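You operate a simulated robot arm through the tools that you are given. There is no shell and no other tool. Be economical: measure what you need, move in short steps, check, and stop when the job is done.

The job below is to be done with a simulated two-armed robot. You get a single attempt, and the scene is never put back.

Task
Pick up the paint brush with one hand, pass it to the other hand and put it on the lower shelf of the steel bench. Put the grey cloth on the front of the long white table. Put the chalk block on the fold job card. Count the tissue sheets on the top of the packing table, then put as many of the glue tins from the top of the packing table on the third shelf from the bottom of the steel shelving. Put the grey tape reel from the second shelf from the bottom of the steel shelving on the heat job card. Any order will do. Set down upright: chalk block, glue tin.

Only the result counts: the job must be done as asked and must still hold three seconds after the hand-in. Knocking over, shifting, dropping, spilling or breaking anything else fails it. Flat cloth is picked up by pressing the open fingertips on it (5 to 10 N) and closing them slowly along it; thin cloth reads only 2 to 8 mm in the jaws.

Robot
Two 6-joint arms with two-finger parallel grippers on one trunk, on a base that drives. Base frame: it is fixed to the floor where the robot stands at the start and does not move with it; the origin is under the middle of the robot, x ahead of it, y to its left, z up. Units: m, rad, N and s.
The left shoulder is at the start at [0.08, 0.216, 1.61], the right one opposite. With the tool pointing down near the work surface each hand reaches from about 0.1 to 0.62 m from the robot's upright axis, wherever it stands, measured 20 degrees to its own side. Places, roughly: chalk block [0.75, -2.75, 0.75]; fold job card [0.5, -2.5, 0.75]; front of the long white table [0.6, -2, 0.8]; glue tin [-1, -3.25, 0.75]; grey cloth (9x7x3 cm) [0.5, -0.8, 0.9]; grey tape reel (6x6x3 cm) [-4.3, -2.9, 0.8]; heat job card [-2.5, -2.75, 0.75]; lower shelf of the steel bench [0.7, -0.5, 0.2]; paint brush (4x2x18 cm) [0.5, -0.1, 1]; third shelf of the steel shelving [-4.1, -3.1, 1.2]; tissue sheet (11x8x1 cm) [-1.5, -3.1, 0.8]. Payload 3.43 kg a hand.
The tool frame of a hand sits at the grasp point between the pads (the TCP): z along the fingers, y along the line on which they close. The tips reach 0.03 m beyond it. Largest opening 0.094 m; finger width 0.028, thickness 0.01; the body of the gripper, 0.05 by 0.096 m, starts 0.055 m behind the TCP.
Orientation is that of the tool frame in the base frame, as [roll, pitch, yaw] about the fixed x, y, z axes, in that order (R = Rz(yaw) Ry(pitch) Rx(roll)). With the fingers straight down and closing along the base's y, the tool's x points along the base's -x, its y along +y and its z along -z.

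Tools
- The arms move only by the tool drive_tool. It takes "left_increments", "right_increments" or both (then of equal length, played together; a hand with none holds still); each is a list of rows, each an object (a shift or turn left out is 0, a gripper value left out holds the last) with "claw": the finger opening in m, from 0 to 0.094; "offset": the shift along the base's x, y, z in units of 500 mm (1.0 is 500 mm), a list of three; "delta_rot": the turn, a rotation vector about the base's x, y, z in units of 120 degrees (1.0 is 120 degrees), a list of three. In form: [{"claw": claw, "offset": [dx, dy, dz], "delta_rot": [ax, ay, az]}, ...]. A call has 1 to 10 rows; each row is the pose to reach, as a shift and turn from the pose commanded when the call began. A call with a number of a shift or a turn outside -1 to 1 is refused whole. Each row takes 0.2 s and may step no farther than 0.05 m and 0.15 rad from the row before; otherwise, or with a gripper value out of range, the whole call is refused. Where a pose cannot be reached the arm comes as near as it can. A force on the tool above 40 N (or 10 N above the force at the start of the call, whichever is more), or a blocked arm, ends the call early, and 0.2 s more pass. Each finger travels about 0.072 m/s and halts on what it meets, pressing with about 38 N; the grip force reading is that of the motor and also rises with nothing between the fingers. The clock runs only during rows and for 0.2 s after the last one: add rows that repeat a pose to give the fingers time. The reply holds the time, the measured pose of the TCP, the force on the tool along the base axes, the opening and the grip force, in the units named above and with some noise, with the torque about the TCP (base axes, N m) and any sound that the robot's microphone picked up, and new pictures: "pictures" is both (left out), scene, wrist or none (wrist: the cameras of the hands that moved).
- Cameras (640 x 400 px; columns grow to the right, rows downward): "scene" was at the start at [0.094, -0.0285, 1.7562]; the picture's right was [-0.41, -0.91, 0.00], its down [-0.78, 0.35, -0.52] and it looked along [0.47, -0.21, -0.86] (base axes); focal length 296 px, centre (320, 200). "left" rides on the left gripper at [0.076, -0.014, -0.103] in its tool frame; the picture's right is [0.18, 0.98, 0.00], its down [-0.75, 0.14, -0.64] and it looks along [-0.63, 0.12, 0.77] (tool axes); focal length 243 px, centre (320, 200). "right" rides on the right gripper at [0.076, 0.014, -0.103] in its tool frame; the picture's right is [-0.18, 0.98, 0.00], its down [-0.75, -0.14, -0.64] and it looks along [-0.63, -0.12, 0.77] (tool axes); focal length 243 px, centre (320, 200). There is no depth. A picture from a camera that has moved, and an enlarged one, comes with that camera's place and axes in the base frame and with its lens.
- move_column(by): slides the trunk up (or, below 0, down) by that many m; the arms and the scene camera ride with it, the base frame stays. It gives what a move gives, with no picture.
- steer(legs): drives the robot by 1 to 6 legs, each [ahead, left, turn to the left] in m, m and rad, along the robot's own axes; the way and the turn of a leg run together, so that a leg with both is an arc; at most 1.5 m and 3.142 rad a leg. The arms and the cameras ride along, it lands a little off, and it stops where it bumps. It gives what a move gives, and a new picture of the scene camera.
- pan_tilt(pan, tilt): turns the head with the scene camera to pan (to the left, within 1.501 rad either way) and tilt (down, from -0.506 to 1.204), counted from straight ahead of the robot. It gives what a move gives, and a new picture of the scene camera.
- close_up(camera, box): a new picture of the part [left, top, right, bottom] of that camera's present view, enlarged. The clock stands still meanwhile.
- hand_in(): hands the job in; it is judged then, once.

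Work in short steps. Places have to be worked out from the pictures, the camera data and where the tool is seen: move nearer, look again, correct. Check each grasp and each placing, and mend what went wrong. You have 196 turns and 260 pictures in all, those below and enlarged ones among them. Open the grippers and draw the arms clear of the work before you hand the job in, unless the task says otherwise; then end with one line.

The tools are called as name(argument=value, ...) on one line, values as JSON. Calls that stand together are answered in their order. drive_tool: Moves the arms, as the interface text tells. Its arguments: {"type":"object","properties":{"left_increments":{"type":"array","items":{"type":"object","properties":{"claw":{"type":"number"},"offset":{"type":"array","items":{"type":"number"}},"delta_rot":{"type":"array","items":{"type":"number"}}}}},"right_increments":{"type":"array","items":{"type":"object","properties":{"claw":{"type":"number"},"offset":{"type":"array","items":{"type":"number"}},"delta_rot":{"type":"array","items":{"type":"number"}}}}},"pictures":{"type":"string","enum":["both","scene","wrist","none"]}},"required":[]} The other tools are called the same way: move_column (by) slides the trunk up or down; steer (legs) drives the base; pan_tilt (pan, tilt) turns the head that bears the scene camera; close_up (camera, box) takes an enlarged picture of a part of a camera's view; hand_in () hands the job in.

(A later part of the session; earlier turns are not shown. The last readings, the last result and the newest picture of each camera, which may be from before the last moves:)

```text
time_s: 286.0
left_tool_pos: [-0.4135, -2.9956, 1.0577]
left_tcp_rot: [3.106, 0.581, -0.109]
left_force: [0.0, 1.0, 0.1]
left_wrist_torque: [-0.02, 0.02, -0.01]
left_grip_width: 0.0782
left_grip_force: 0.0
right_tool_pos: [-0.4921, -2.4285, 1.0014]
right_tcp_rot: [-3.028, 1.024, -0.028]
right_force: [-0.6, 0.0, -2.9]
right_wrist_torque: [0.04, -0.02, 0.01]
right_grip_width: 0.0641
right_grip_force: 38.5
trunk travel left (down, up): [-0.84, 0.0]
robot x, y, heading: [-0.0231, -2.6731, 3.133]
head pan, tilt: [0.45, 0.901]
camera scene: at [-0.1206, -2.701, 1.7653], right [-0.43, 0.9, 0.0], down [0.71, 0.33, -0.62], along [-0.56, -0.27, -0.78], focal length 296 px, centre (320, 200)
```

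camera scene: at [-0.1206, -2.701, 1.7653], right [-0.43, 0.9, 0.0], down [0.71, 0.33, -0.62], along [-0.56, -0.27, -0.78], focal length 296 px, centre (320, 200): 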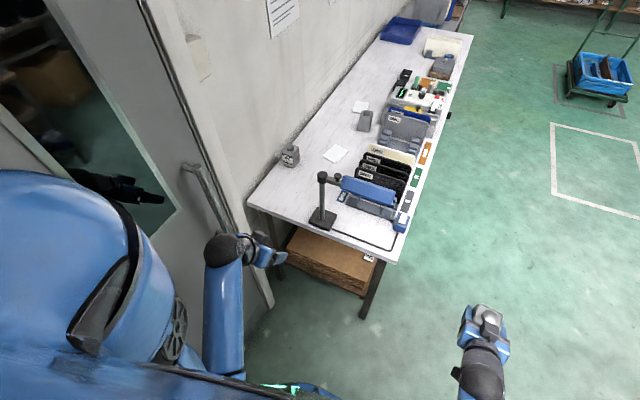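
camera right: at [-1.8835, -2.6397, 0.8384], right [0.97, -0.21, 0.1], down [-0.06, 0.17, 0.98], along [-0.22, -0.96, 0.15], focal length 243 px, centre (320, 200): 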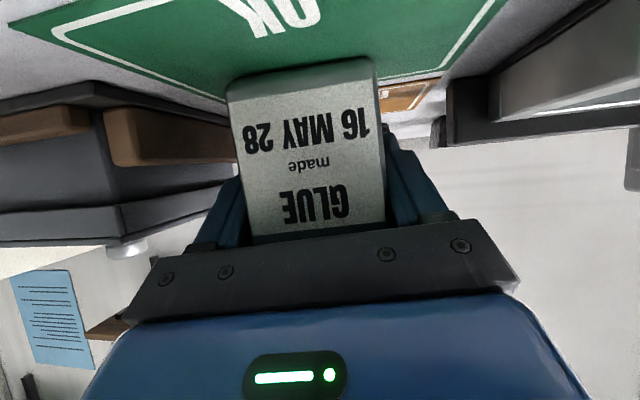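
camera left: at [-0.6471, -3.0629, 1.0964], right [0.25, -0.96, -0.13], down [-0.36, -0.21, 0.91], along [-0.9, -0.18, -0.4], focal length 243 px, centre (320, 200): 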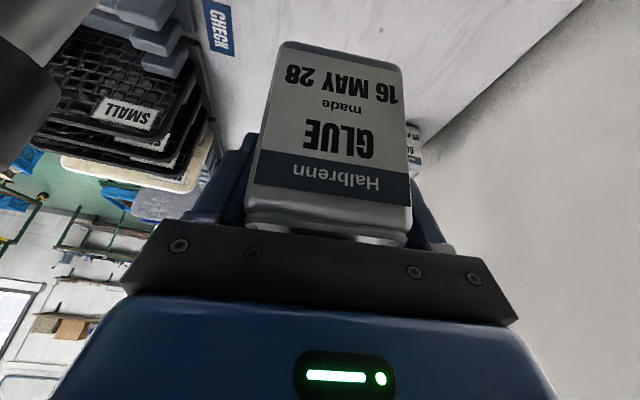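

I'm at the left end. I zoom on tin B to get its orientation.

close_up(camera="scene", box=[250, 120, 350, 220])

```text
4.00 times, centred on (300, 170) of scene
camera zoom: at [-0.1206, -2.701, 1.7653], right [-0.43, 0.9, 0.0], down [0.71, 0.33, -0.62], along [-0.56, -0.27, -0.78], focal length 1183 px, centre (400, 320)
```

zoom: 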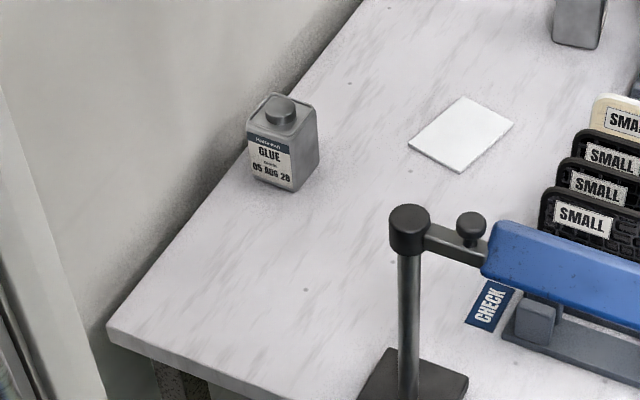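

B is aligned with the axes: centre ≈(-0.958,-3.25), label face at x≈-0.93. I shift the left hand toward the wall, drive ahead 0.27 m past the lamp, and then strafe left 0.07 m.

drive_tool(left_increments=[{"offset": [0, -0.08, 0]}, {"offset": [0, -0.16, 0]}, {"offset": [0, -0.16, 0], "delta_rot": [0, 0, 0.03]}, {"offset": [0, -0.16, 0], "delta_rot": [0, 0, 0.05]}], pictures="none")

steer(legs=[[0.27, 0, 0], [0, 0.07, 0.008]])

drive_tool(left_increments=[{"delta_rot": [0, 0.05, 0]}, {"delta_rot": [0, 0.1, 0]}, {"delta_rot": [0, 0.15, 0]}, {"delta_rot": [0, 0.21, 0]}, {"delta_rot": [0, 0.21, 0]}], pictures="wrist")

```text
time_s: 287.0
left_tool_pos: [-0.4136, -3.0771, 1.0596]
left_tcp_rot: [3.106, 0.584, -0.001]
left_force: [0.7, -0.3, 0.6]
left_wrist_torque: [0.03, 0.02, 0.03]
left_grip_width: 0.078
left_grip_force: 0.0
right_tool_pos: [-0.4913, -2.4291, 1.0022]
right_tcp_rot: [-3.026, 1.026, -0.026]
right_force: [-0.2, 0.6, -3.1]
right_wrist_torque: [0.03, 0.02, -0.01]
right_grip_width: 0.0641
right_grip_force: 38.5
trunk travel left (down, up): [-0.84, 0.0]
robot x, y, heading: [-0.0254, -2.6691, 3.134]
head pan, tilt: [0.45, 0.901]
```

```text
time_s: 289.5
left_tool_pos: [-0.6774, -3.1342, 1.0645]
left_tcp_rot: [3.095, 0.584, -0.007]
left_force: [-0.4, 1.9, 0.1]
left_wrist_torque: [-0.05, 0.0, 0.05]
left_grip_width: 0.0782
left_grip_force: 0.0
right_tool_pos: [-0.7563, -2.487, 1.0007]
right_tcp_rot: [-3.045, 1.025, -0.04]
right_force: [0.5, 1.6, -2.9]
right_wrist_torque: [-0.02, 0.03, 0.06]
right_grip_width: 0.0639
right_grip_force: 37.9
trunk travel left (down, up): [-0.84, 0.0]
robot x, y, heading: [-0.2892, -2.7366, 3.139]
head pan, tilt: [0.45, 0.901]
camera scene: at [-0.3837, -2.7524, 1.7658], right [-0.43, 0.9, -0.01], down [0.71, 0.33, -0.63], along [-0.56, -0.28, -0.78], focal length 296 px, centre (320, 200)
```

scene: 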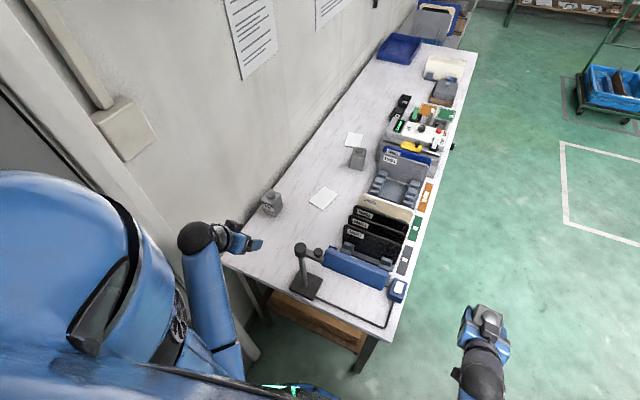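

```text
time_s: 290.9
left_tool_pos: [-0.7109, -3.1765, 1.1008]
left_tcp_rot: [2.904, 1.08, -0.194]
left_force: [0.2, 1.1, 0.3]
left_wrist_torque: [0.01, 0.05, 0.0]
left_grip_width: 0.0783
left_grip_force: 0.1
right_tool_pos: [-0.7584, -2.4949, 1.0025]
right_tcp_rot: [-3.03, 1.021, -0.028]
right_force: [0.1, 0.6, -2.8]
right_wrist_torque: [-0.01, -0.01, 0.01]
right_grip_width: 0.064
right_grip_force: 37.8
trunk travel left (down, up): [-0.84, 0.0]
robot x, y, heading: [-0.2874, -2.7379, 3.131]
head pan, tilt: [0.45, 0.901]
stopped in row 5 (left hand): the arm was blocked; the commanded pose is now the measured one
camera left: at [-0.5862, -3.1631, 1.0798], right [0.1, -0.99, -0.05], down [0.22, -0.03, 0.97], along [-0.97, -0.11, 0.22], focal length 243 px, centre (320, 200)
```

left: 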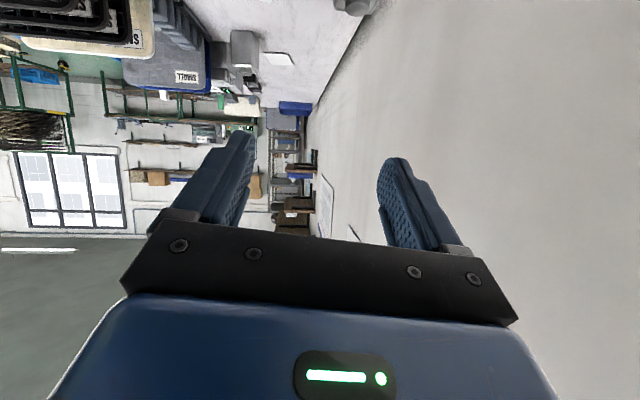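

The left hand is at a usable ~63° tilt. I correct the small roll and lower the trunk 0.22 m.

drive_tool(left_increments=[{"delta_rot": [0.026, 0.002, 0.014]}, {"delta_rot": [0.053, 0.004, 0.0276]}, {"delta_rot": [0.053, 0.004, 0.0276]}], pictures="none")

move_column(by=-0.22)

drive_tool(left_increments=[{"offset": [0, -0.07, 0]}, {"offset": [-0.02, -0.14, 0]}, {"offset": [-0.1, -0.146, 0]}, {"offset": [-0.18, -0.146, 0]}, {"offset": [-0.22, -0.146, 0]}], pictures="wrist")

```text
time_s: 291.7
left_tool_pos: [-0.7108, -3.1787, 1.099]
left_tcp_rot: [-3.135, 1.096, 0.084]
left_force: [0.1, 0.0, -0.2]
left_wrist_torque: [-0.01, 0.0, 0.03]
left_grip_width: 0.078
left_grip_force: 0.0
right_tool_pos: [-0.758, -2.4974, 1.0023]
right_tcp_rot: [-3.023, 1.023, -0.022]
right_force: [-0.6, 0.3, -2.9]
right_wrist_torque: [0.01, -0.04, 0.01]
right_grip_width: 0.0643
right_grip_force: 38.0
trunk travel left (down, up): [-0.84, 0.0]
robot x, y, heading: [-0.2887, -2.7363, 3.14]
head pan, tilt: [0.45, 0.901]
```

```text
time_s: 294.1
left_tool_pos: [-0.7114, -3.1785, 0.8785]
left_tcp_rot: [-3.139, 1.096, 0.078]
left_force: [-0.1, -1.1, 1.3]
left_wrist_torque: [-0.02, 0.01, -0.01]
left_grip_width: 0.0778
left_grip_force: 0.2
right_tool_pos: [-0.7579, -2.4968, 0.7816]
right_tcp_rot: [-3.026, 1.024, -0.026]
right_force: [-0.5, -0.3, -2.0]
right_wrist_torque: [0.0, 0.02, -0.01]
right_grip_width: 0.064
right_grip_force: 37.4
trunk travel left (down, up): [-0.62, 0.22]
robot x, y, heading: [-0.2892, -2.7316, 3.137]
head pan, tilt: [0.45, 0.901]
```

```text
time_s: 295.3
left_tool_pos: [-0.8335, -3.2473, 0.8823]
left_tcp_rot: [-3.131, 1.104, 0.032]
left_force: [-0.6, -1.5, -0.3]
left_wrist_torque: [0.06, 0.0, -0.12]
left_grip_width: 0.0781
left_grip_force: 0.0
right_tool_pos: [-0.7338, -2.5008, 0.7855]
right_tcp_rot: [-3.038, 1.034, -0.084]
right_force: [-1.0, -1.7, -3.4]
right_wrist_torque: [0.01, -0.01, -0.07]
right_grip_width: 0.0642
right_grip_force: 38.3
trunk travel left (down, up): [-0.62, 0.22]
robot x, y, heading: [-0.2916, -2.7643, 3.088]
head pan, tilt: [0.45, 0.901]
camera left: at [-0.7089, -3.2305, 0.8613], right [0.11, -0.98, -0.17], down [0.24, -0.14, 0.96], along [-0.97, -0.14, 0.22], focal length 243 px, centre (320, 200)
```

left: 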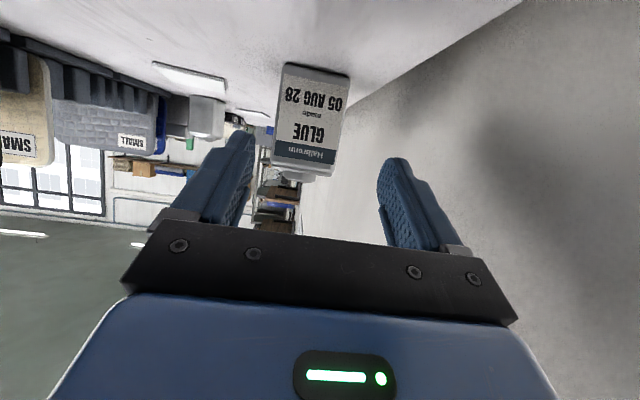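

The base was nudged (heading 3.088), so something on the left side touches. I look at the left arm.

pan_tilt(pan=1.1, tilt=0.7)

```text
time_s: 296.3
left_tool_pos: [-0.8222, -3.2485, 0.8738]
left_tcp_rot: [-3.128, 1.087, 0.085]
left_force: [0.0, 0.0, 0.9]
left_wrist_torque: [0.0, -0.01, -0.02]
left_grip_width: 0.0781
left_grip_force: 0.1
right_tool_pos: [-0.7602, -2.4957, 0.7797]
right_tcp_rot: [-3.031, 1.022, -0.028]
right_force: [0.3, 0.0, -3.7]
right_wrist_torque: [0.0, -0.01, 0.03]
right_grip_width: 0.0642
right_grip_force: 38.0
trunk travel left (down, up): [-0.62, 0.22]
robot x, y, heading: [-0.2906, -2.7369, 3.136]
head pan, tilt: [1.1, 0.7]
camera scene: at [-0.3626, -2.8093, 1.5611], right [-0.89, 0.46, 0.0], down [0.3, 0.57, -0.77], along [-0.35, -0.68, -0.64], focal length 296 px, centre (320, 200)
```

scene: 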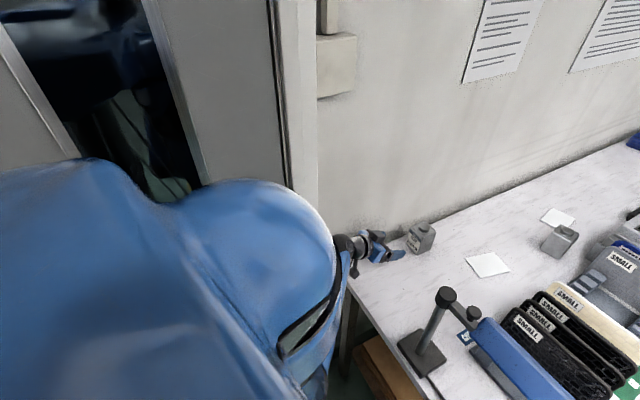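

The base recovered; the pose now is (-0.822,-3.249,0.874). I continue gently to (-0.945,-3.247,0.853).

drive_tool(left_increments=[{"offset": [-0.05, 0.002, -0.01]}, {"offset": [-0.1, 0.003, -0.02]}, {"offset": [-0.15, 0.004, -0.03]}, {"offset": [-0.2, 0.004, -0.042]}, {"offset": [-0.246, 0.004, -0.042]}, {"offset": [-0.246, 0.004, -0.042]}], pictures="wrist")

```text
time_s: 297.7
left_tool_pos: [-0.9427, -3.2473, 0.8555]
left_tcp_rot: [-3.127, 1.094, 0.089]
left_force: [0.0, 0.5, -0.4]
left_wrist_torque: [0.0, 0.01, 0.04]
left_grip_width: 0.078
left_grip_force: 0.1
right_tool_pos: [-0.7575, -2.4961, 0.783]
right_tcp_rot: [-3.026, 1.025, -0.025]
right_force: [0.2, 0.0, -3.2]
right_wrist_torque: [-0.03, -0.02, -0.03]
right_grip_width: 0.0641
right_grip_force: 37.8
trunk travel left (down, up): [-0.62, 0.22]
robot x, y, heading: [-0.2897, -2.7366, 3.137]
head pan, tilt: [1.1, 0.7]
camera left: at [-0.8191, -3.2238, 0.8354], right [0.16, -0.97, -0.17], down [0.23, -0.13, 0.96], along [-0.96, -0.19, 0.21], focal length 243 px, centre (320, 200)
```

left: 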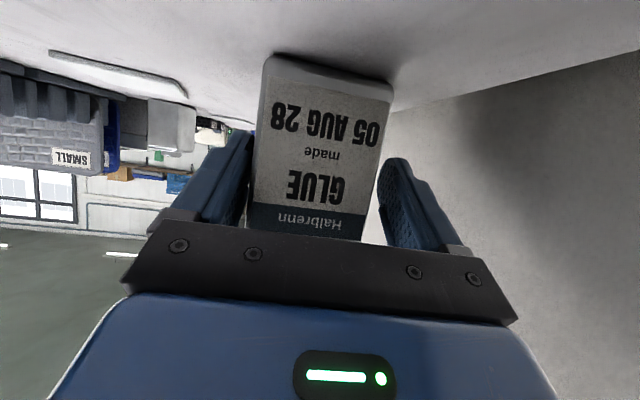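

Tin B is between the fingers. I close.

drive_tool(left_increments=[{"offset": [0, 0.006, 0], "claw": 0.07}, {"offset": [0, 0.006, 0], "claw": 0.062}, {"offset": [0, 0.006, 0], "claw": 0.05}, {"offset": [0, 0.006, 0], "claw": 0.045}, {"offset": [0, 0.006, 0.04], "claw": 0.045}, {"offset": [0, 0.006, 0.12], "claw": 0.045}, {"offset": [0, 0.006, 0.2], "claw": 0.045}, {"offset": [0, 0.006, 0.28], "claw": 0.045}], pictures="wrist")

```text
time_s: 299.5
left_tool_pos: [-0.9429, -3.2437, 0.994]
left_tcp_rot: [-3.126, 1.088, 0.09]
left_force: [-0.4, 0.3, -3.1]
left_wrist_torque: [-0.03, -0.04, -0.03]
left_grip_width: 0.0642
left_grip_force: 38.4
right_tool_pos: [-0.7572, -2.4968, 0.7832]
right_tcp_rot: [-3.025, 1.023, -0.023]
right_force: [0.4, 0.0, -4.0]
right_wrist_torque: [0.01, 0.01, -0.02]
right_grip_width: 0.0642
right_grip_force: 37.6
trunk travel left (down, up): [-0.62, 0.22]
robot x, y, heading: [-0.2853, -2.74, 3.135]
head pan, tilt: [1.1, 0.7]
camera left: at [-0.8189, -3.2196, 0.9741], right [0.16, -0.97, -0.17], down [0.23, -0.13, 0.96], along [-0.96, -0.19, 0.2], focal length 243 px, centre (320, 200)
```

left: 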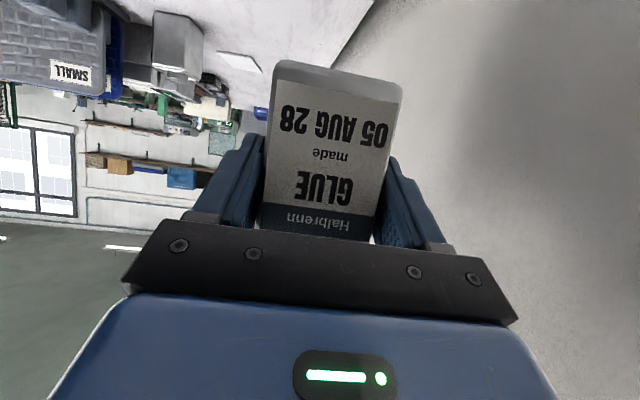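

B is lifted. I raise the trunk, bring the left hand away from the wall (over the lamp), then strafe right and back out, drive to x≈-2.9 along the aisle and turn left to face the shelving side.

move_column(by=0.22)

drive_tool(left_increments=[{"offset": [0.02, 0.06, 0]}, {"offset": [0.05, 0.13, 0]}, {"offset": [0.08, 0.2, 0]}, {"offset": [0.11, 0.28, 0]}, {"offset": [0.14, 0.34, 0]}], pictures="none")

steer(legs=[[0, -0.2, 0], [0.0, -0.5, 0], [1.3, 0, 0], [1.2, 0, 0], [0, 0, 0.785], [0, 0, 0.785]])

```text
time_s: 301.8
left_tool_pos: [-0.9439, -3.2422, 1.2125]
left_tcp_rot: [-3.126, 1.089, 0.09]
left_force: [-0.2, 0.2, -2.5]
left_wrist_torque: [0.0, -0.05, -0.03]
left_grip_width: 0.0641
left_grip_force: 37.7
right_tool_pos: [-0.7577, -2.4964, 1.0018]
right_tcp_rot: [-3.025, 1.025, -0.022]
right_force: [0.2, 0.2, -3.2]
right_wrist_torque: [-0.02, 0.04, -0.01]
right_grip_width: 0.0642
right_grip_force: 38.0
trunk travel left (down, up): [-0.84, 0.0]
robot x, y, heading: [-0.2906, -2.7368, 3.141]
head pan, tilt: [1.1, 0.7]
```

```text
time_s: 303.0
left_tool_pos: [-0.8721, -3.0708, 1.214]
left_tcp_rot: [-3.128, 1.093, 0.088]
left_force: [-0.3, 0.4, -3.1]
left_wrist_torque: [0.0, -0.09, 0.0]
left_grip_width: 0.064
left_grip_force: 37.8
right_tool_pos: [-0.7578, -2.4959, 1.0009]
right_tcp_rot: [-3.027, 1.025, -0.025]
right_force: [0.9, -0.3, -3.6]
right_wrist_torque: [0.03, -0.02, 0.02]
right_grip_width: 0.064
right_grip_force: 37.9
trunk travel left (down, up): [-0.84, 0.0]
robot x, y, heading: [-0.2864, -2.7338, 3.137]
head pan, tilt: [1.1, 0.7]
```

```text
time_s: 323.1
left_tool_pos: [-2.452, -2.5536, 1.213]
left_tcp_rot: [-3.129, 1.091, 1.644]
left_force: [0.2, -0.8, -2.9]
left_wrist_torque: [0.06, -0.01, 0.02]
left_grip_width: 0.0643
left_grip_force: 37.9
right_tool_pos: [-3.0273, -2.4316, 1.002]
right_tcp_rot: [-3.026, 1.022, 1.532]
right_force: [1.3, -0.5, -3.3]
right_wrist_torque: [0.0, -0.02, -0.03]
right_grip_width: 0.0643
right_grip_force: 38.3
trunk travel left (down, up): [-0.84, 0.0]
robot x, y, heading: [-2.7814, -1.9678, -1.594]
head pan, tilt: [1.1, 0.7]
camera scene: at [-2.7048, -2.0379, 1.7815], right [-0.47, -0.88, 0.0], down [-0.57, 0.3, -0.76], along [0.67, -0.36, -0.64], focal length 296 px, centre (320, 200)
```

scene: 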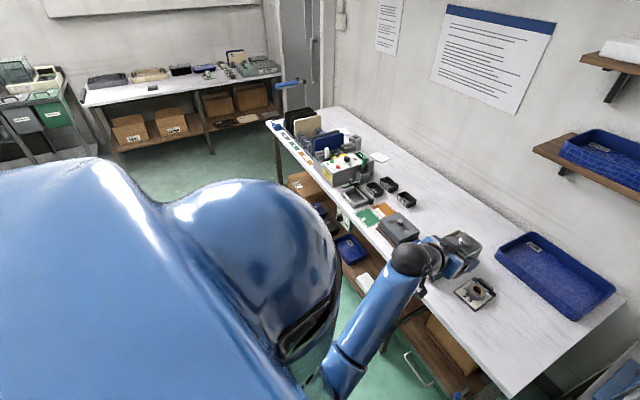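

Both tins are held. I drive on to the shelving, with the left hand lined up at x≈-4.12.

steer(legs=[[0.15, 0, 0.024], [0, -0.8, 0], [0, -0.8, 0]])

pan_tilt(pan=0.1, tilt=0.55)

```text
time_s: 332.1
left_tool_pos: [-4.0092, -2.6969, 1.2121]
left_tcp_rot: [-3.124, 1.091, 1.666]
left_force: [0.1, 0.1, -4.0]
left_wrist_torque: [0.01, 0.02, -0.02]
left_grip_width: 0.0642
left_grip_force: 37.8
right_tool_pos: [-4.5845, -2.5833, 1.0034]
right_tcp_rot: [-3.023, 1.022, 1.552]
right_force: [0.2, 0.5, -2.7]
right_wrist_torque: [-0.01, -0.01, -0.03]
right_grip_width: 0.0641
right_grip_force: 38.2
trunk travel left (down, up): [-0.84, 0.0]
robot x, y, heading: [-4.3487, -2.1141, -1.574]
head pan, tilt: [1.1, 0.7]
camera scene: at [-4.2688, -2.185, 1.7813], right [-0.46, -0.89, 0.0], down [-0.57, 0.3, -0.76], along [0.68, -0.35, -0.65], focal length 296 px, centre (320, 200)
```

scene: 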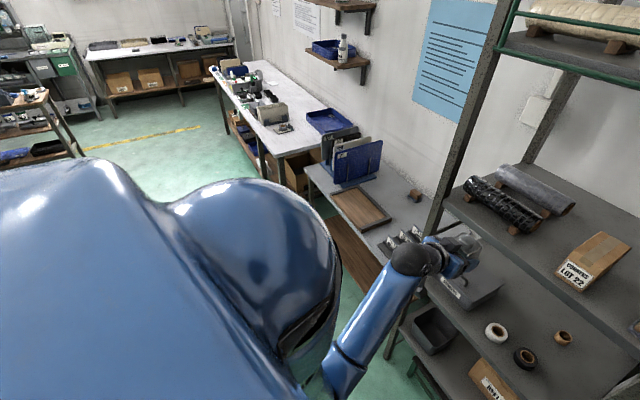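

```text
time_s: 333.3
left_tool_pos: [-4.0097, -2.6972, 1.2133]
left_tcp_rot: [-3.126, 1.092, 1.664]
left_force: [-0.3, 0.4, -4.1]
left_wrist_torque: [0.06, 0.06, -0.03]
left_grip_width: 0.0644
left_grip_force: 37.8
right_tool_pos: [-4.5877, -2.5842, 1.0011]
right_tcp_rot: [-3.025, 1.022, 1.55]
right_force: [-0.2, 0.8, -3.4]
right_wrist_torque: [-0.02, 0.01, 0.0]
right_grip_width: 0.0641
right_grip_force: 38.6
trunk travel left (down, up): [-0.84, 0.0]
robot x, y, heading: [-4.3489, -2.1124, -1.575]
head pan, tilt: [0.099, 0.55]
camera scene: at [-4.3375, -2.2356, 1.7945], right [-1.0, -0.1, 0.0], down [-0.05, 0.52, -0.85], along [0.08, -0.85, -0.52], focal length 296 px, centre (320, 200)
```

scene: 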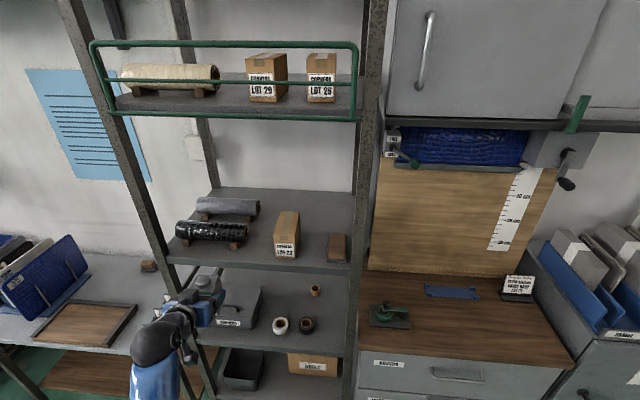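

I raise the left hand to z≈1.37 and shift it to x≈-4.12 in front of the shelf.

drive_tool(left_increments=[{"offset": [-0.03, 0, 0.06]}, {"offset": [-0.07, 0, 0.12]}, {"offset": [-0.11, 0, 0.18]}, {"offset": [-0.15, 0, 0.24]}, {"offset": [-0.19, 0, 0.3]}, {"offset": [-0.22, 0, 0.32]}, {"offset": [-0.22, 0, 0.32]}], pictures="wrist")

```text
time_s: 334.9
left_tool_pos: [-4.1208, -2.6957, 1.3731]
left_tcp_rot: [-3.126, 1.091, 1.664]
left_force: [-0.2, -0.2, -2.7]
left_wrist_torque: [0.05, -0.04, -0.01]
left_grip_width: 0.0642
left_grip_force: 37.7
right_tool_pos: [-4.5854, -2.5829, 1.0028]
right_tcp_rot: [-3.025, 1.023, 1.551]
right_force: [0.7, -0.2, -2.4]
right_wrist_torque: [-0.04, 0.01, 0.01]
right_grip_width: 0.0643
right_grip_force: 38.3
trunk travel left (down, up): [-0.84, 0.0]
robot x, y, heading: [-4.349, -2.1134, -1.575]
head pan, tilt: [0.099, 0.55]
camera left: at [-4.1459, -2.5711, 1.3538], right [0.97, 0.16, -0.17], down [0.13, 0.23, 0.96], along [0.2, -0.96, 0.2], focal length 243 px, centre (320, 200)
```

left: 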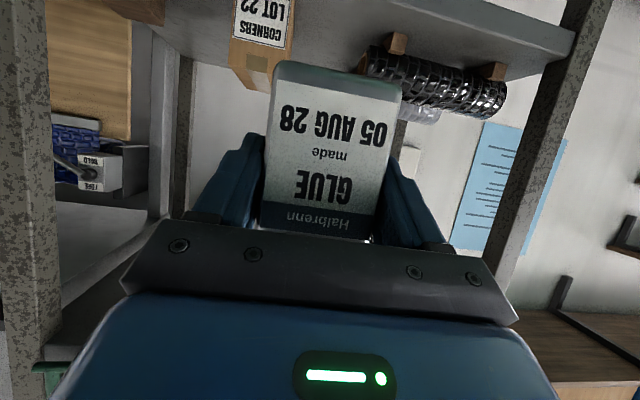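

The tin's bottom (≈1.32) clears the box top (1.284). I drive ahead 0.17 m.

steer(legs=[[0.17, 0, 0]])

drive_tool(left_increments=[{"offset": [0, -0.08, 0]}, {"offset": [0, -0.16, 0]}, {"offset": [0, -0.24, 0]}, {"offset": [0, -0.32, 0]}, {"offset": [0, -0.38, 0]}, {"offset": [0, -0.38, 0]}], pictures="wrist")

```text
time_s: 336.4
left_tool_pos: [-4.1202, -2.8616, 1.3753]
left_tcp_rot: [-3.126, 1.095, 1.662]
left_force: [-0.3, 0.3, -2.9]
left_wrist_torque: [0.01, 0.02, -0.01]
left_grip_width: 0.0642
left_grip_force: 38.0
right_tool_pos: [-4.588, -2.752, 1.0029]
right_tcp_rot: [-3.023, 1.028, 1.551]
right_force: [-0.3, 0.8, -2.9]
right_wrist_torque: [-0.03, 0.02, -0.05]
right_grip_width: 0.064
right_grip_force: 37.6
trunk travel left (down, up): [-0.84, 0.0]
robot x, y, heading: [-4.3503, -2.283, -1.575]
head pan, tilt: [0.099, 0.55]
camera scene: at [-4.3385, -2.4011, 1.795], right [-1.0, -0.1, 0.0], down [-0.05, 0.52, -0.85], along [0.08, -0.85, -0.52], focal length 296 px, centre (320, 200)
```

scene: 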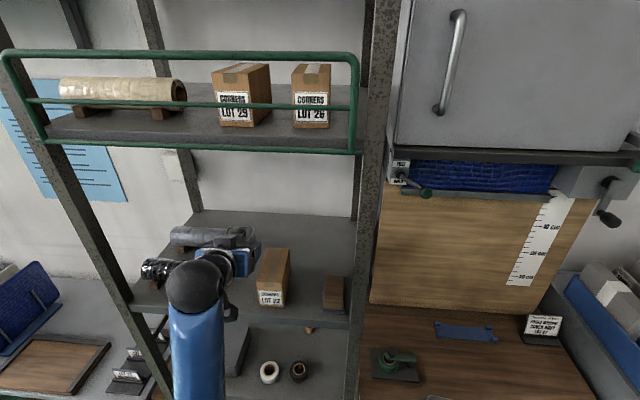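

```text
time_s: 337.8
left_tool_pos: [-4.1216, -3.0561, 1.3728]
left_tcp_rot: [-3.126, 1.091, 1.664]
left_force: [0.8, 0.9, -2.4]
left_wrist_torque: [0.04, -0.01, 0.0]
left_grip_width: 0.064
left_grip_force: 37.7
right_tool_pos: [-4.5875, -2.754, 1.0023]
right_tcp_rot: [-3.022, 1.023, 1.551]
right_force: [0.1, -0.1, -3.4]
right_wrist_torque: [0.01, 0.0, 0.01]
right_grip_width: 0.064
right_grip_force: 38.1
trunk travel left (down, up): [-0.84, 0.0]
robot x, y, heading: [-4.3556, -2.2814, -1.575]
head pan, tilt: [0.099, 0.55]
camera left: at [-4.1464, -2.9313, 1.3526], right [0.97, 0.16, -0.17], down [0.13, 0.23, 0.96], along [0.2, -0.96, 0.21], focal length 243 px, centre (320, 200)
```

left: 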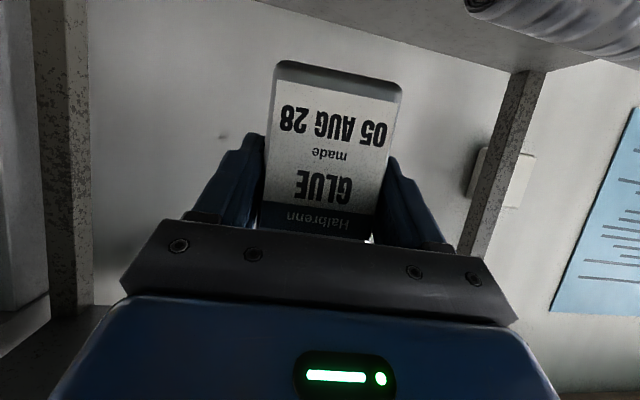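

The hand's camera would hit the box when lowering here, so I go deeper (y≈-3.14): pull the right hand back first, then drive ahead 0.07 m and extend slightly.

drive_tool(right_increments=[{"offset": [0, 0.06, 0.03]}, {"offset": [0, 0.13, 0.06]}, {"offset": [0, 0.2, 0.08]}], pictures="none")

steer(legs=[[0.07, 0, 0]])

drive_tool(left_increments=[{"offset": [0, -0.03, 0]}, {"offset": [0, -0.036, -0.04]}, {"offset": [0, -0.036, -0.1]}, {"offset": [0, -0.036, -0.16]}, {"offset": [0, -0.036, -0.2]}, {"offset": [0, -0.036, -0.214]}, {"offset": [0, -0.036, -0.228]}, {"offset": [0, -0.036, -0.242]}, {"offset": [0, -0.036, -0.256]}, {"offset": [0, -0.036, -0.268]}], pictures="wrist")

```text
time_s: 338.6
left_tool_pos: [-4.1207, -3.0539, 1.3716]
left_tcp_rot: [-3.125, 1.093, 1.664]
left_force: [-0.4, 0.9, -2.1]
left_wrist_torque: [0.06, 0.01, -0.02]
left_grip_width: 0.0645
left_grip_force: 38.6
right_tool_pos: [-4.5876, -2.6519, 1.0427]
right_tcp_rot: [-3.024, 1.024, 1.552]
right_force: [1.7, 1.3, -3.3]
right_wrist_torque: [0.0, 0.02, -0.01]
right_grip_width: 0.0644
right_grip_force: 38.1
trunk travel left (down, up): [-0.84, 0.0]
robot x, y, heading: [-4.3498, -2.2847, -1.574]
head pan, tilt: [0.099, 0.55]
```

```text
time_s: 339.6
left_tool_pos: [-4.1209, -3.1112, 1.3807]
left_tcp_rot: [-3.124, 1.101, 1.665]
left_force: [0.0, 1.2, -2.3]
left_wrist_torque: [0.07, 0.03, -0.03]
left_grip_width: 0.0641
left_grip_force: 37.5
right_tool_pos: [-4.5876, -2.7123, 1.047]
right_tcp_rot: [-3.026, 1.032, 1.551]
right_force: [0.1, 1.3, -2.8]
right_wrist_torque: [-0.01, -0.02, 0.0]
right_grip_width: 0.0639
right_grip_force: 38.1
trunk travel left (down, up): [-0.84, 0.0]
robot x, y, heading: [-4.3484, -2.3515, -1.569]
head pan, tilt: [0.099, 0.55]
camera scene: at [-4.3388, -2.4581, 1.796], right [-1.0, -0.1, 0.0], down [-0.05, 0.51, -0.86], along [0.08, -0.85, -0.51], focal length 296 px, centre (320, 200)
```

scene: 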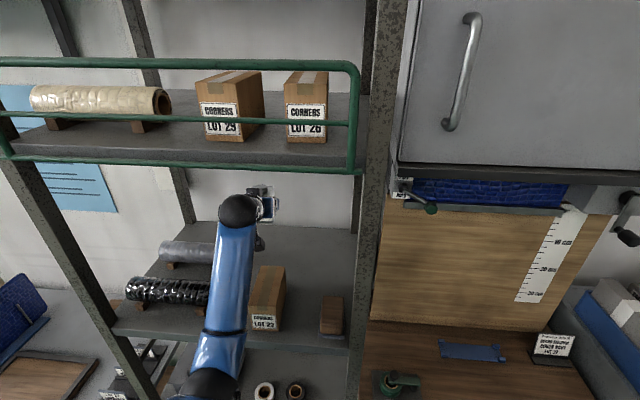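

```text
time_s: 341.8
left_tool_pos: [-4.1209, -3.1394, 1.2446]
left_tcp_rot: [-3.126, 1.105, 1.663]
left_force: [-0.4, -2.9, 27.6]
left_wrist_torque: [0.3, -0.33, 0.0]
left_grip_width: 0.0644
left_grip_force: 37.8
right_tool_pos: [-4.5878, -2.7179, 1.0438]
right_tcp_rot: [-3.025, 1.025, 1.549]
right_force: [-0.3, -0.4, -3.2]
right_wrist_torque: [0.03, 0.0, 0.02]
right_grip_width: 0.0643
right_grip_force: 37.9
trunk travel left (down, up): [-0.84, 0.0]
robot x, y, heading: [-4.3475, -2.3571, -1.575]
head pan, tilt: [0.099, 0.55]
camera left: at [-4.1463, -3.0155, 1.2244], right [0.97, 0.16, -0.17], down [0.13, 0.25, 0.96], along [0.2, -0.96, 0.22], focal length 243 px, centre (320, 200)
```

left: 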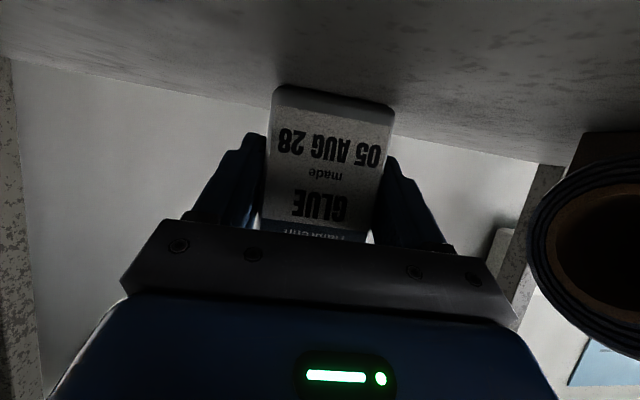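

The tin stands on the shelf (27 N contact). I open slightly, back off along +y a little upward, and look.

drive_tool(left_increments=[{"offset": [0, 0, 0.004]}, {"offset": [0, 0, 0.006], "claw": 0.07}, {"offset": [0, 0, 0.006], "claw": 0.075}, {"offset": [0, 0, 0.006], "claw": 0.076}, {"offset": [-0.004, 0.03, 0.02]}, {"offset": [-0.006, 0.06, 0.06]}, {"offset": [-0.006, 0.09, 0.13]}, {"offset": [-0.006, 0.14, 0.2]}, {"offset": [-0.006, 0.2, 0.24]}], pictures="wrist")

```text
time_s: 343.8
left_tool_pos: [-4.1268, -3.0394, 1.3588]
left_tcp_rot: [-3.127, 1.092, 1.661]
left_force: [-0.1, 0.6, -0.2]
left_wrist_torque: [-0.01, 0.01, -0.01]
left_grip_width: 0.076
left_grip_force: 0.0
right_tool_pos: [-4.5873, -2.7205, 1.0425]
right_tcp_rot: [-3.027, 1.023, 1.549]
right_force: [0.5, -0.3, -3.2]
right_wrist_torque: [-0.01, 0.02, -0.01]
right_grip_width: 0.0639
right_grip_force: 37.7
trunk travel left (down, up): [-0.84, 0.0]
robot x, y, heading: [-4.3474, -2.3523, -1.57]
head pan, tilt: [0.099, 0.55]
camera left: at [-4.1509, -2.9148, 1.3395], right [0.97, 0.16, -0.17], down [0.13, 0.23, 0.96], along [0.2, -0.96, 0.21], focal length 243 px, centre (320, 200)
```

left: 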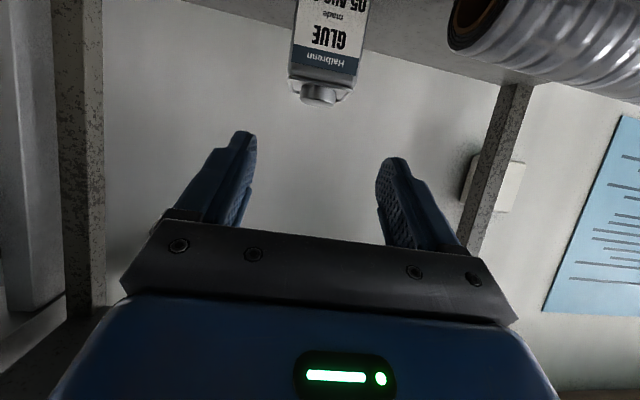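

Tin B stands upright on the third shelf. I withdraw the left arm and back the base, then strafe left 0.35 m for the right hand's turn.

drive_tool(left_increments=[{"offset": [0, 0.08, 0]}, {"offset": [0, 0.16, 0]}, {"offset": [0, 0.24, 0]}, {"offset": [0, 0.32, 0]}, {"offset": [0, 0.4, 0]}], pictures="none")

steer(legs=[[-0.24, 0, 0], [0, 0.345, 0]])

drive_tool(right_increments=[{"offset": [0, 0, 0.08]}, {"offset": [0, 0, 0.17]}, {"offset": [0, -0.03, 0.26]}, {"offset": [0, -0.06, 0.35]}, {"offset": [0, -0.1, 0.44]}, {"offset": [0, -0.14, 0.53]}, {"offset": [0, -0.18, 0.62]}, {"offset": [0, -0.2, 0.66]}], left_increments=[{"offset": [0, 0.08, -0.08]}, {"offset": [0, 0.16, -0.16]}, {"offset": [0, 0.22, -0.24]}, {"offset": [0, 0.22, -0.3]}, {"offset": [0, 0.22, -0.3]}, {"offset": [0, 0.22, -0.3]}, {"offset": [0, 0.22, -0.3]}, {"offset": [0, 0.22, -0.3]}], pictures="wrist")

```text
time_s: 345.0
left_tool_pos: [-4.1247, -2.8786, 1.352]
left_tcp_rot: [-3.128, 1.092, 1.664]
left_force: [-0.2, -0.1, 0.6]
left_wrist_torque: [0.01, 0.01, 0.0]
left_grip_width: 0.0761
left_grip_force: 0.0
left hand out of reach, approached as far as the arm can: row 5
right_tool_pos: [-4.5863, -2.7225, 1.0416]
right_tcp_rot: [-3.022, 1.022, 1.549]
right_force: [-0.4, -0.7, -1.1]
right_wrist_torque: [-0.01, 0.02, 0.01]
right_grip_width: 0.0642
right_grip_force: 37.5
trunk travel left (down, up): [-0.84, 0.0]
robot x, y, heading: [-4.346, -2.3549, -1.572]
head pan, tilt: [0.099, 0.55]
```

```text
time_s: 348.7
left_tool_pos: [-3.7823, -2.6331, 1.353]
left_tcp_rot: [-3.132, 1.092, 1.662]
left_force: [-0.3, -0.3, 0.3]
left_wrist_torque: [-0.03, -0.02, 0.04]
left_grip_width: 0.0761
left_grip_force: 0.0
right_tool_pos: [-4.2441, -2.4786, 1.0422]
right_tcp_rot: [-3.029, 1.021, 1.548]
right_force: [-1.3, 0.1, -2.1]
right_wrist_torque: [-0.05, 0.01, 0.0]
right_grip_width: 0.0642
right_grip_force: 38.4
trunk travel left (down, up): [-0.84, 0.0]
robot x, y, heading: [-4.0049, -2.1069, -1.572]
head pan, tilt: [0.099, 0.55]
camera scene: at [-3.9984, -2.2309, 1.7946], right [-1.0, -0.1, 0.0], down [-0.05, 0.52, -0.85], along [0.09, -0.85, -0.52], focal length 296 px, centre (320, 200)
```

scene: 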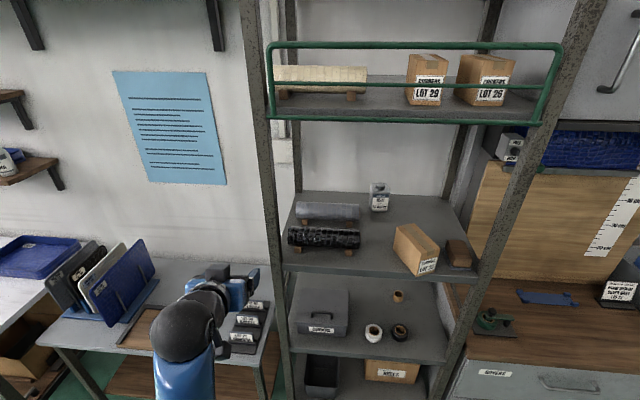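

```text
refused: row 1 steps farther than a row can; nothing moved
```

The LOT 22 box now looks turned — my hand must have brushed it. I zoom in to measure, so I can restore it.

close_up(camera="scene", box=[340, 170, 490, 290])

```text
3.33 times, centred on (415, 230) of scene
camera zoom: at [-3.9984, -2.2309, 1.7946], right [-1.0, -0.1, 0.0], down [-0.05, 0.52, -0.85], along [0.09, -0.85, -0.52], focal length 986 px, centre (3, 100)
```

zoom: 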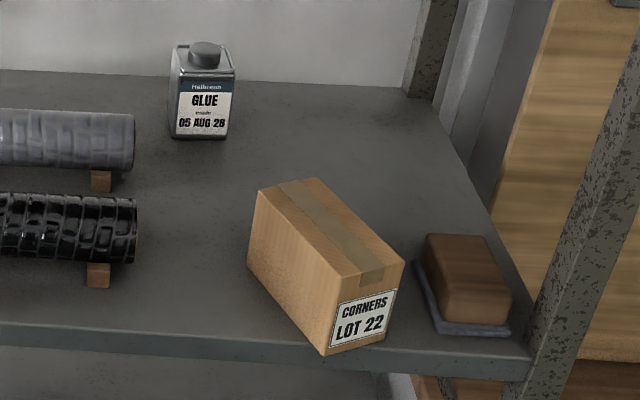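

The box has been turned ~25° and moved ~4 cm (centre now (-4.2015,-2.902); originally (-4.173,-2.929), straight). I will put it back with the empty left hand: drive right 0.45 m, align the left hand's azimuth with the box.

steer(legs=[[0, -0.45, 0]])

drive_tool(left_increments=[{"offset": [0, 0.02, -0.03], "delta_rot": [0, 0, 0.05], "claw": 0.08}, {"offset": [0, 0.02, -0.08], "delta_rot": [0, 0, 0.1]}, {"offset": [0, 0.0, -0.14], "delta_rot": [0, 0, 0.15]}, {"offset": [0, 0.0, -0.19], "delta_rot": [0, 0, 0.206]}], pictures="wrist")

```text
time_s: 351.4
left_tool_pos: [-4.229, -2.6345, 1.3514]
left_tcp_rot: [-3.122, 1.091, 1.664]
left_force: [0.8, 0.2, 0.0]
left_wrist_torque: [0.01, 0.04, -0.04]
left_grip_width: 0.076
left_grip_force: 0.1
right_tool_pos: [-4.6913, -2.4758, 1.0422]
right_tcp_rot: [-3.02, 1.021, 1.55]
right_force: [-0.6, 0.3, -2.9]
right_wrist_torque: [0.01, -0.02, -0.06]
right_grip_width: 0.0638
right_grip_force: 37.6
trunk travel left (down, up): [-0.84, 0.0]
robot x, y, heading: [-4.4548, -2.1064, -1.578]
head pan, tilt: [0.099, 0.55]
camera scene: at [-4.4401, -2.2298, 1.7946], right [-1.0, -0.09, 0.0], down [-0.05, 0.52, -0.85], along [0.08, -0.85, -0.52], focal length 296 px, centre (320, 200)
```

scene: 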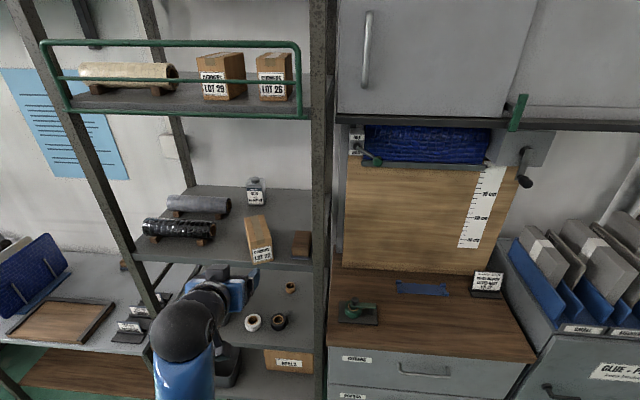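

```text
time_s: 352.4
left_tool_pos: [-4.232, -2.6366, 1.258]
left_tcp_rot: [-3.13, 1.092, 2.091]
left_force: [0.5, 0.3, 0.2]
left_wrist_torque: [0.0, -0.01, 0.0]
left_grip_width: 0.08
left_grip_force: 0.0
right_tool_pos: [-4.6932, -2.4756, 1.0418]
right_tcp_rot: [-3.026, 1.02, 1.546]
right_force: [-0.4, 0.7, -2.3]
right_wrist_torque: [0.01, 0.01, 0.01]
right_grip_width: 0.0642
right_grip_force: 38.1
trunk travel left (down, up): [-0.84, 0.0]
robot x, y, heading: [-4.453, -2.1058, -1.576]
head pan, tilt: [0.099, 0.55]
camera left: at [-4.3074, -2.534, 1.2377], right [0.82, 0.55, -0.17], down [0.02, 0.27, 0.96], along [0.58, -0.79, 0.21], focal length 243 px, centre (320, 200)
```

left: 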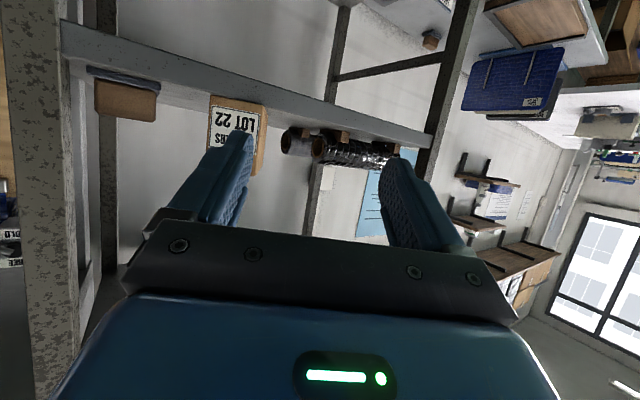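

I take one more zoom from this viewpoint to refine the box pose.

close_up(camera="scene", box=[210, 170, 330, 280])

```text
3.64 times, centred on (270, 225) of scene
camera zoom: at [-4.4451, -2.2306, 1.7946], right [-1.0, -0.09, 0.0], down [-0.05, 0.52, -0.85], along [0.08, -0.85, -0.52], focal length 1075 px, centre (502, 109)
```

zoom: 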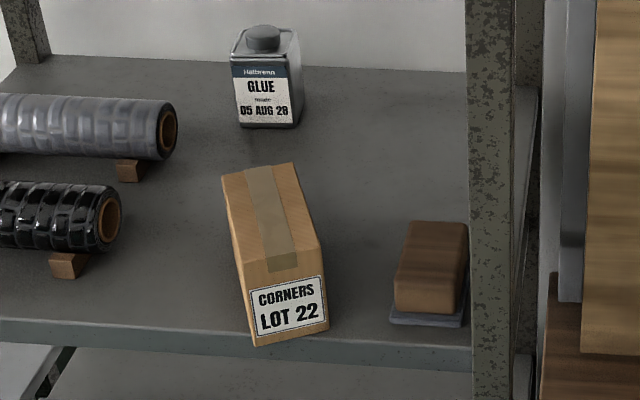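

Box centre ≈(-4.197,-2.899), yaw 24.7°. I correct the azimuth by -5°, move to the pre-approach point and look.

drive_tool(left_increments=[{"offset": [-0.016, -0.09, 0], "delta_rot": [0, 0, -0.02]}, {"offset": [-0.031, -0.18, -0.006], "delta_rot": [0, 0, -0.042]}, {"offset": [-0.046, -0.26, -0.012], "delta_rot": [0, 0, -0.042]}, {"offset": [-0.046, -0.26, -0.012], "delta_rot": [0, 0, -0.042]}], pictures="wrist")

```text
time_s: 353.4
left_tool_pos: [-4.2533, -2.7652, 1.2516]
left_tcp_rot: [-3.125, 1.093, 2.004]
left_force: [0.6, 0.0, 0.1]
left_wrist_torque: [-0.02, -0.01, -0.04]
left_grip_width: 0.0801
left_grip_force: 0.0
right_tool_pos: [-4.6923, -2.4745, 1.0427]
right_tcp_rot: [-3.024, 1.023, 1.545]
right_force: [0.2, 0.0, -2.9]
right_wrist_torque: [-0.03, 0.0, 0.01]
right_grip_width: 0.0642
right_grip_force: 38.1
trunk travel left (down, up): [-0.84, 0.0]
robot x, y, heading: [-4.45, -2.1093, -1.574]
head pan, tilt: [0.099, 0.55]
camera left: at [-4.319, -2.6571, 1.2318], right [0.86, 0.48, -0.17], down [0.04, 0.26, 0.96], along [0.5, -0.84, 0.21], focal length 243 px, centre (320, 200)
```

left: 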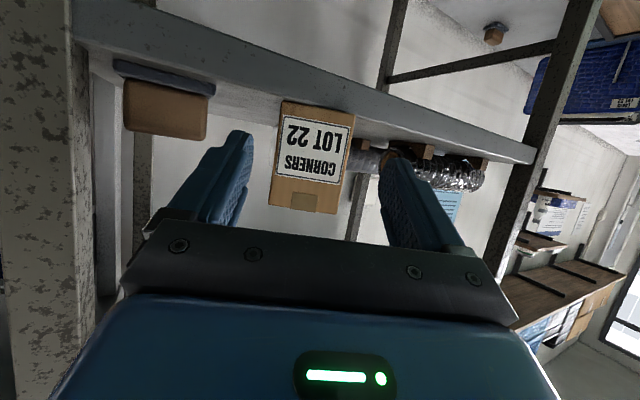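

Well aligned. I advance along the box axis and close gently.

drive_tool(left_increments=[{"offset": [0.02, -0.07, 0]}, {"offset": [0.05, -0.14, 0]}, {"offset": [0.075, -0.2, 0]}, {"offset": [0.09, -0.236, 0]}, {"offset": [0.09, -0.236, 0], "claw": 0.07}, {"offset": [0.09, -0.236, 0], "claw": 0.06}, {"offset": [0.09, -0.236, 0], "claw": 0.05}, {"offset": [0.09, -0.236, 0], "claw": 0.045}], pictures="wrist")

```text
time_s: 355.2
left_tool_pos: [-4.2095, -2.8831, 1.2517]
left_tcp_rot: [-3.126, 1.093, 2.004]
left_force: [2.1, -0.4, 1.4]
left_wrist_torque: [-0.14, -0.31, 0.11]
left_grip_width: 0.0643
left_grip_force: 38.2
right_tool_pos: [-4.6927, -2.474, 1.0419]
right_tcp_rot: [-3.024, 1.022, 1.547]
right_force: [0.8, 0.1, -2.1]
right_wrist_torque: [-0.02, -0.01, 0.01]
right_grip_width: 0.0642
right_grip_force: 38.5
trunk travel left (down, up): [-0.84, 0.0]
robot x, y, heading: [-4.4555, -2.1101, -1.581]
head pan, tilt: [0.099, 0.55]
camera left: at [-4.2745, -2.774, 1.2319], right [0.86, 0.48, -0.17], down [0.04, 0.26, 0.96], along [0.5, -0.84, 0.21], focal length 243 px, centre (320, 200)
```

left: 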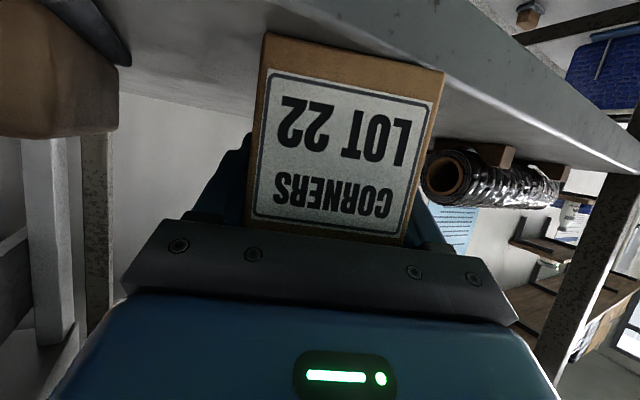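

The box is held (0.064 m). I lift it 1 cm, turn it back by -24.7° and shift it to its original place.

drive_tool(left_increments=[{"offset": [0, 0, 0.024]}, {"offset": [0.015, -0.014, 0.024], "delta_rot": [0, 0, -0.05]}, {"offset": [0.03, -0.028, 0.024], "delta_rot": [0, 0, -0.1]}, {"offset": [0.045, -0.043, 0.024], "delta_rot": [0, 0, -0.15]}, {"offset": [0.06, -0.057, 0.024], "delta_rot": [0, 0, -0.206]}, {"offset": [0.06, -0.057, 0.024], "delta_rot": [0, 0, -0.206]}], pictures="none")

drive_tool(left_increments=[{"offset": [0, 0, -0.012]}, {"offset": [0, 0, -0.018]}, {"offset": [0, 0, -0.024]}, {"offset": [0, 0, -0.028]}], pictures="none")

close_up(camera="scene", box=[180, 170, 350, 276])

```text
time_s: 356.6
left_tool_pos: [-4.1783, -2.9112, 1.2627]
left_tcp_rot: [-3.128, 1.092, 1.569]
left_force: [0.9, -0.7, -2.7]
left_wrist_torque: [0.02, -0.01, 0.0]
left_grip_width: 0.0641
left_grip_force: 37.9
right_tool_pos: [-4.6916, -2.4764, 1.0433]
right_tcp_rot: [-3.025, 1.021, 1.547]
right_force: [0.1, -0.2, -2.9]
right_wrist_torque: [-0.04, -0.02, 0.03]
right_grip_width: 0.064
right_grip_force: 38.0
trunk travel left (down, up): [-0.84, 0.0]
robot x, y, heading: [-4.4538, -2.1076, -1.573]
head pan, tilt: [0.099, 0.55]
```

```text
time_s: 357.6
left_tool_pos: [-4.1799, -2.9108, 1.2516]
left_tcp_rot: [-3.131, 1.097, 1.569]
left_force: [2.1, -2.8, 9.3]
left_wrist_torque: [0.35, -0.42, -0.17]
left_grip_width: 0.0641
left_grip_force: 38.1
right_tool_pos: [-4.6932, -2.4749, 1.0424]
right_tcp_rot: [-3.027, 1.023, 1.545]
right_force: [0.0, 0.3, -3.1]
right_wrist_torque: [-0.01, 0.0, 0.0]
right_grip_width: 0.064
right_grip_force: 38.3
trunk travel left (down, up): [-0.84, 0.0]
robot x, y, heading: [-4.4574, -2.1062, -1.572]
head pan, tilt: [0.099, 0.55]
```

```text
3.76 times, centred on (265, 223) of scene
camera zoom: at [-4.4437, -2.2289, 1.7949], right [-1.0, -0.09, 0.0], down [-0.05, 0.52, -0.85], along [0.08, -0.85, -0.52], focal length 1113 px, centre (527, 113)
```

zoom: 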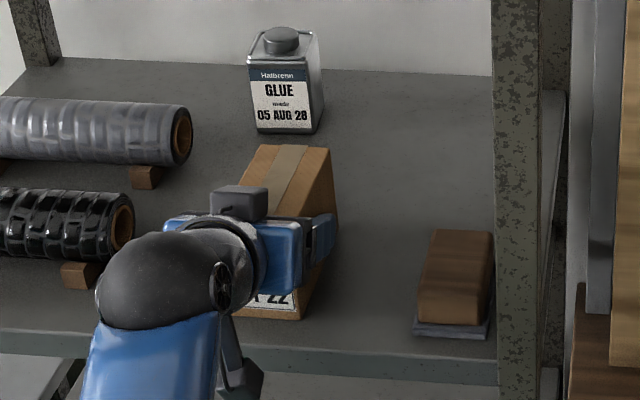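

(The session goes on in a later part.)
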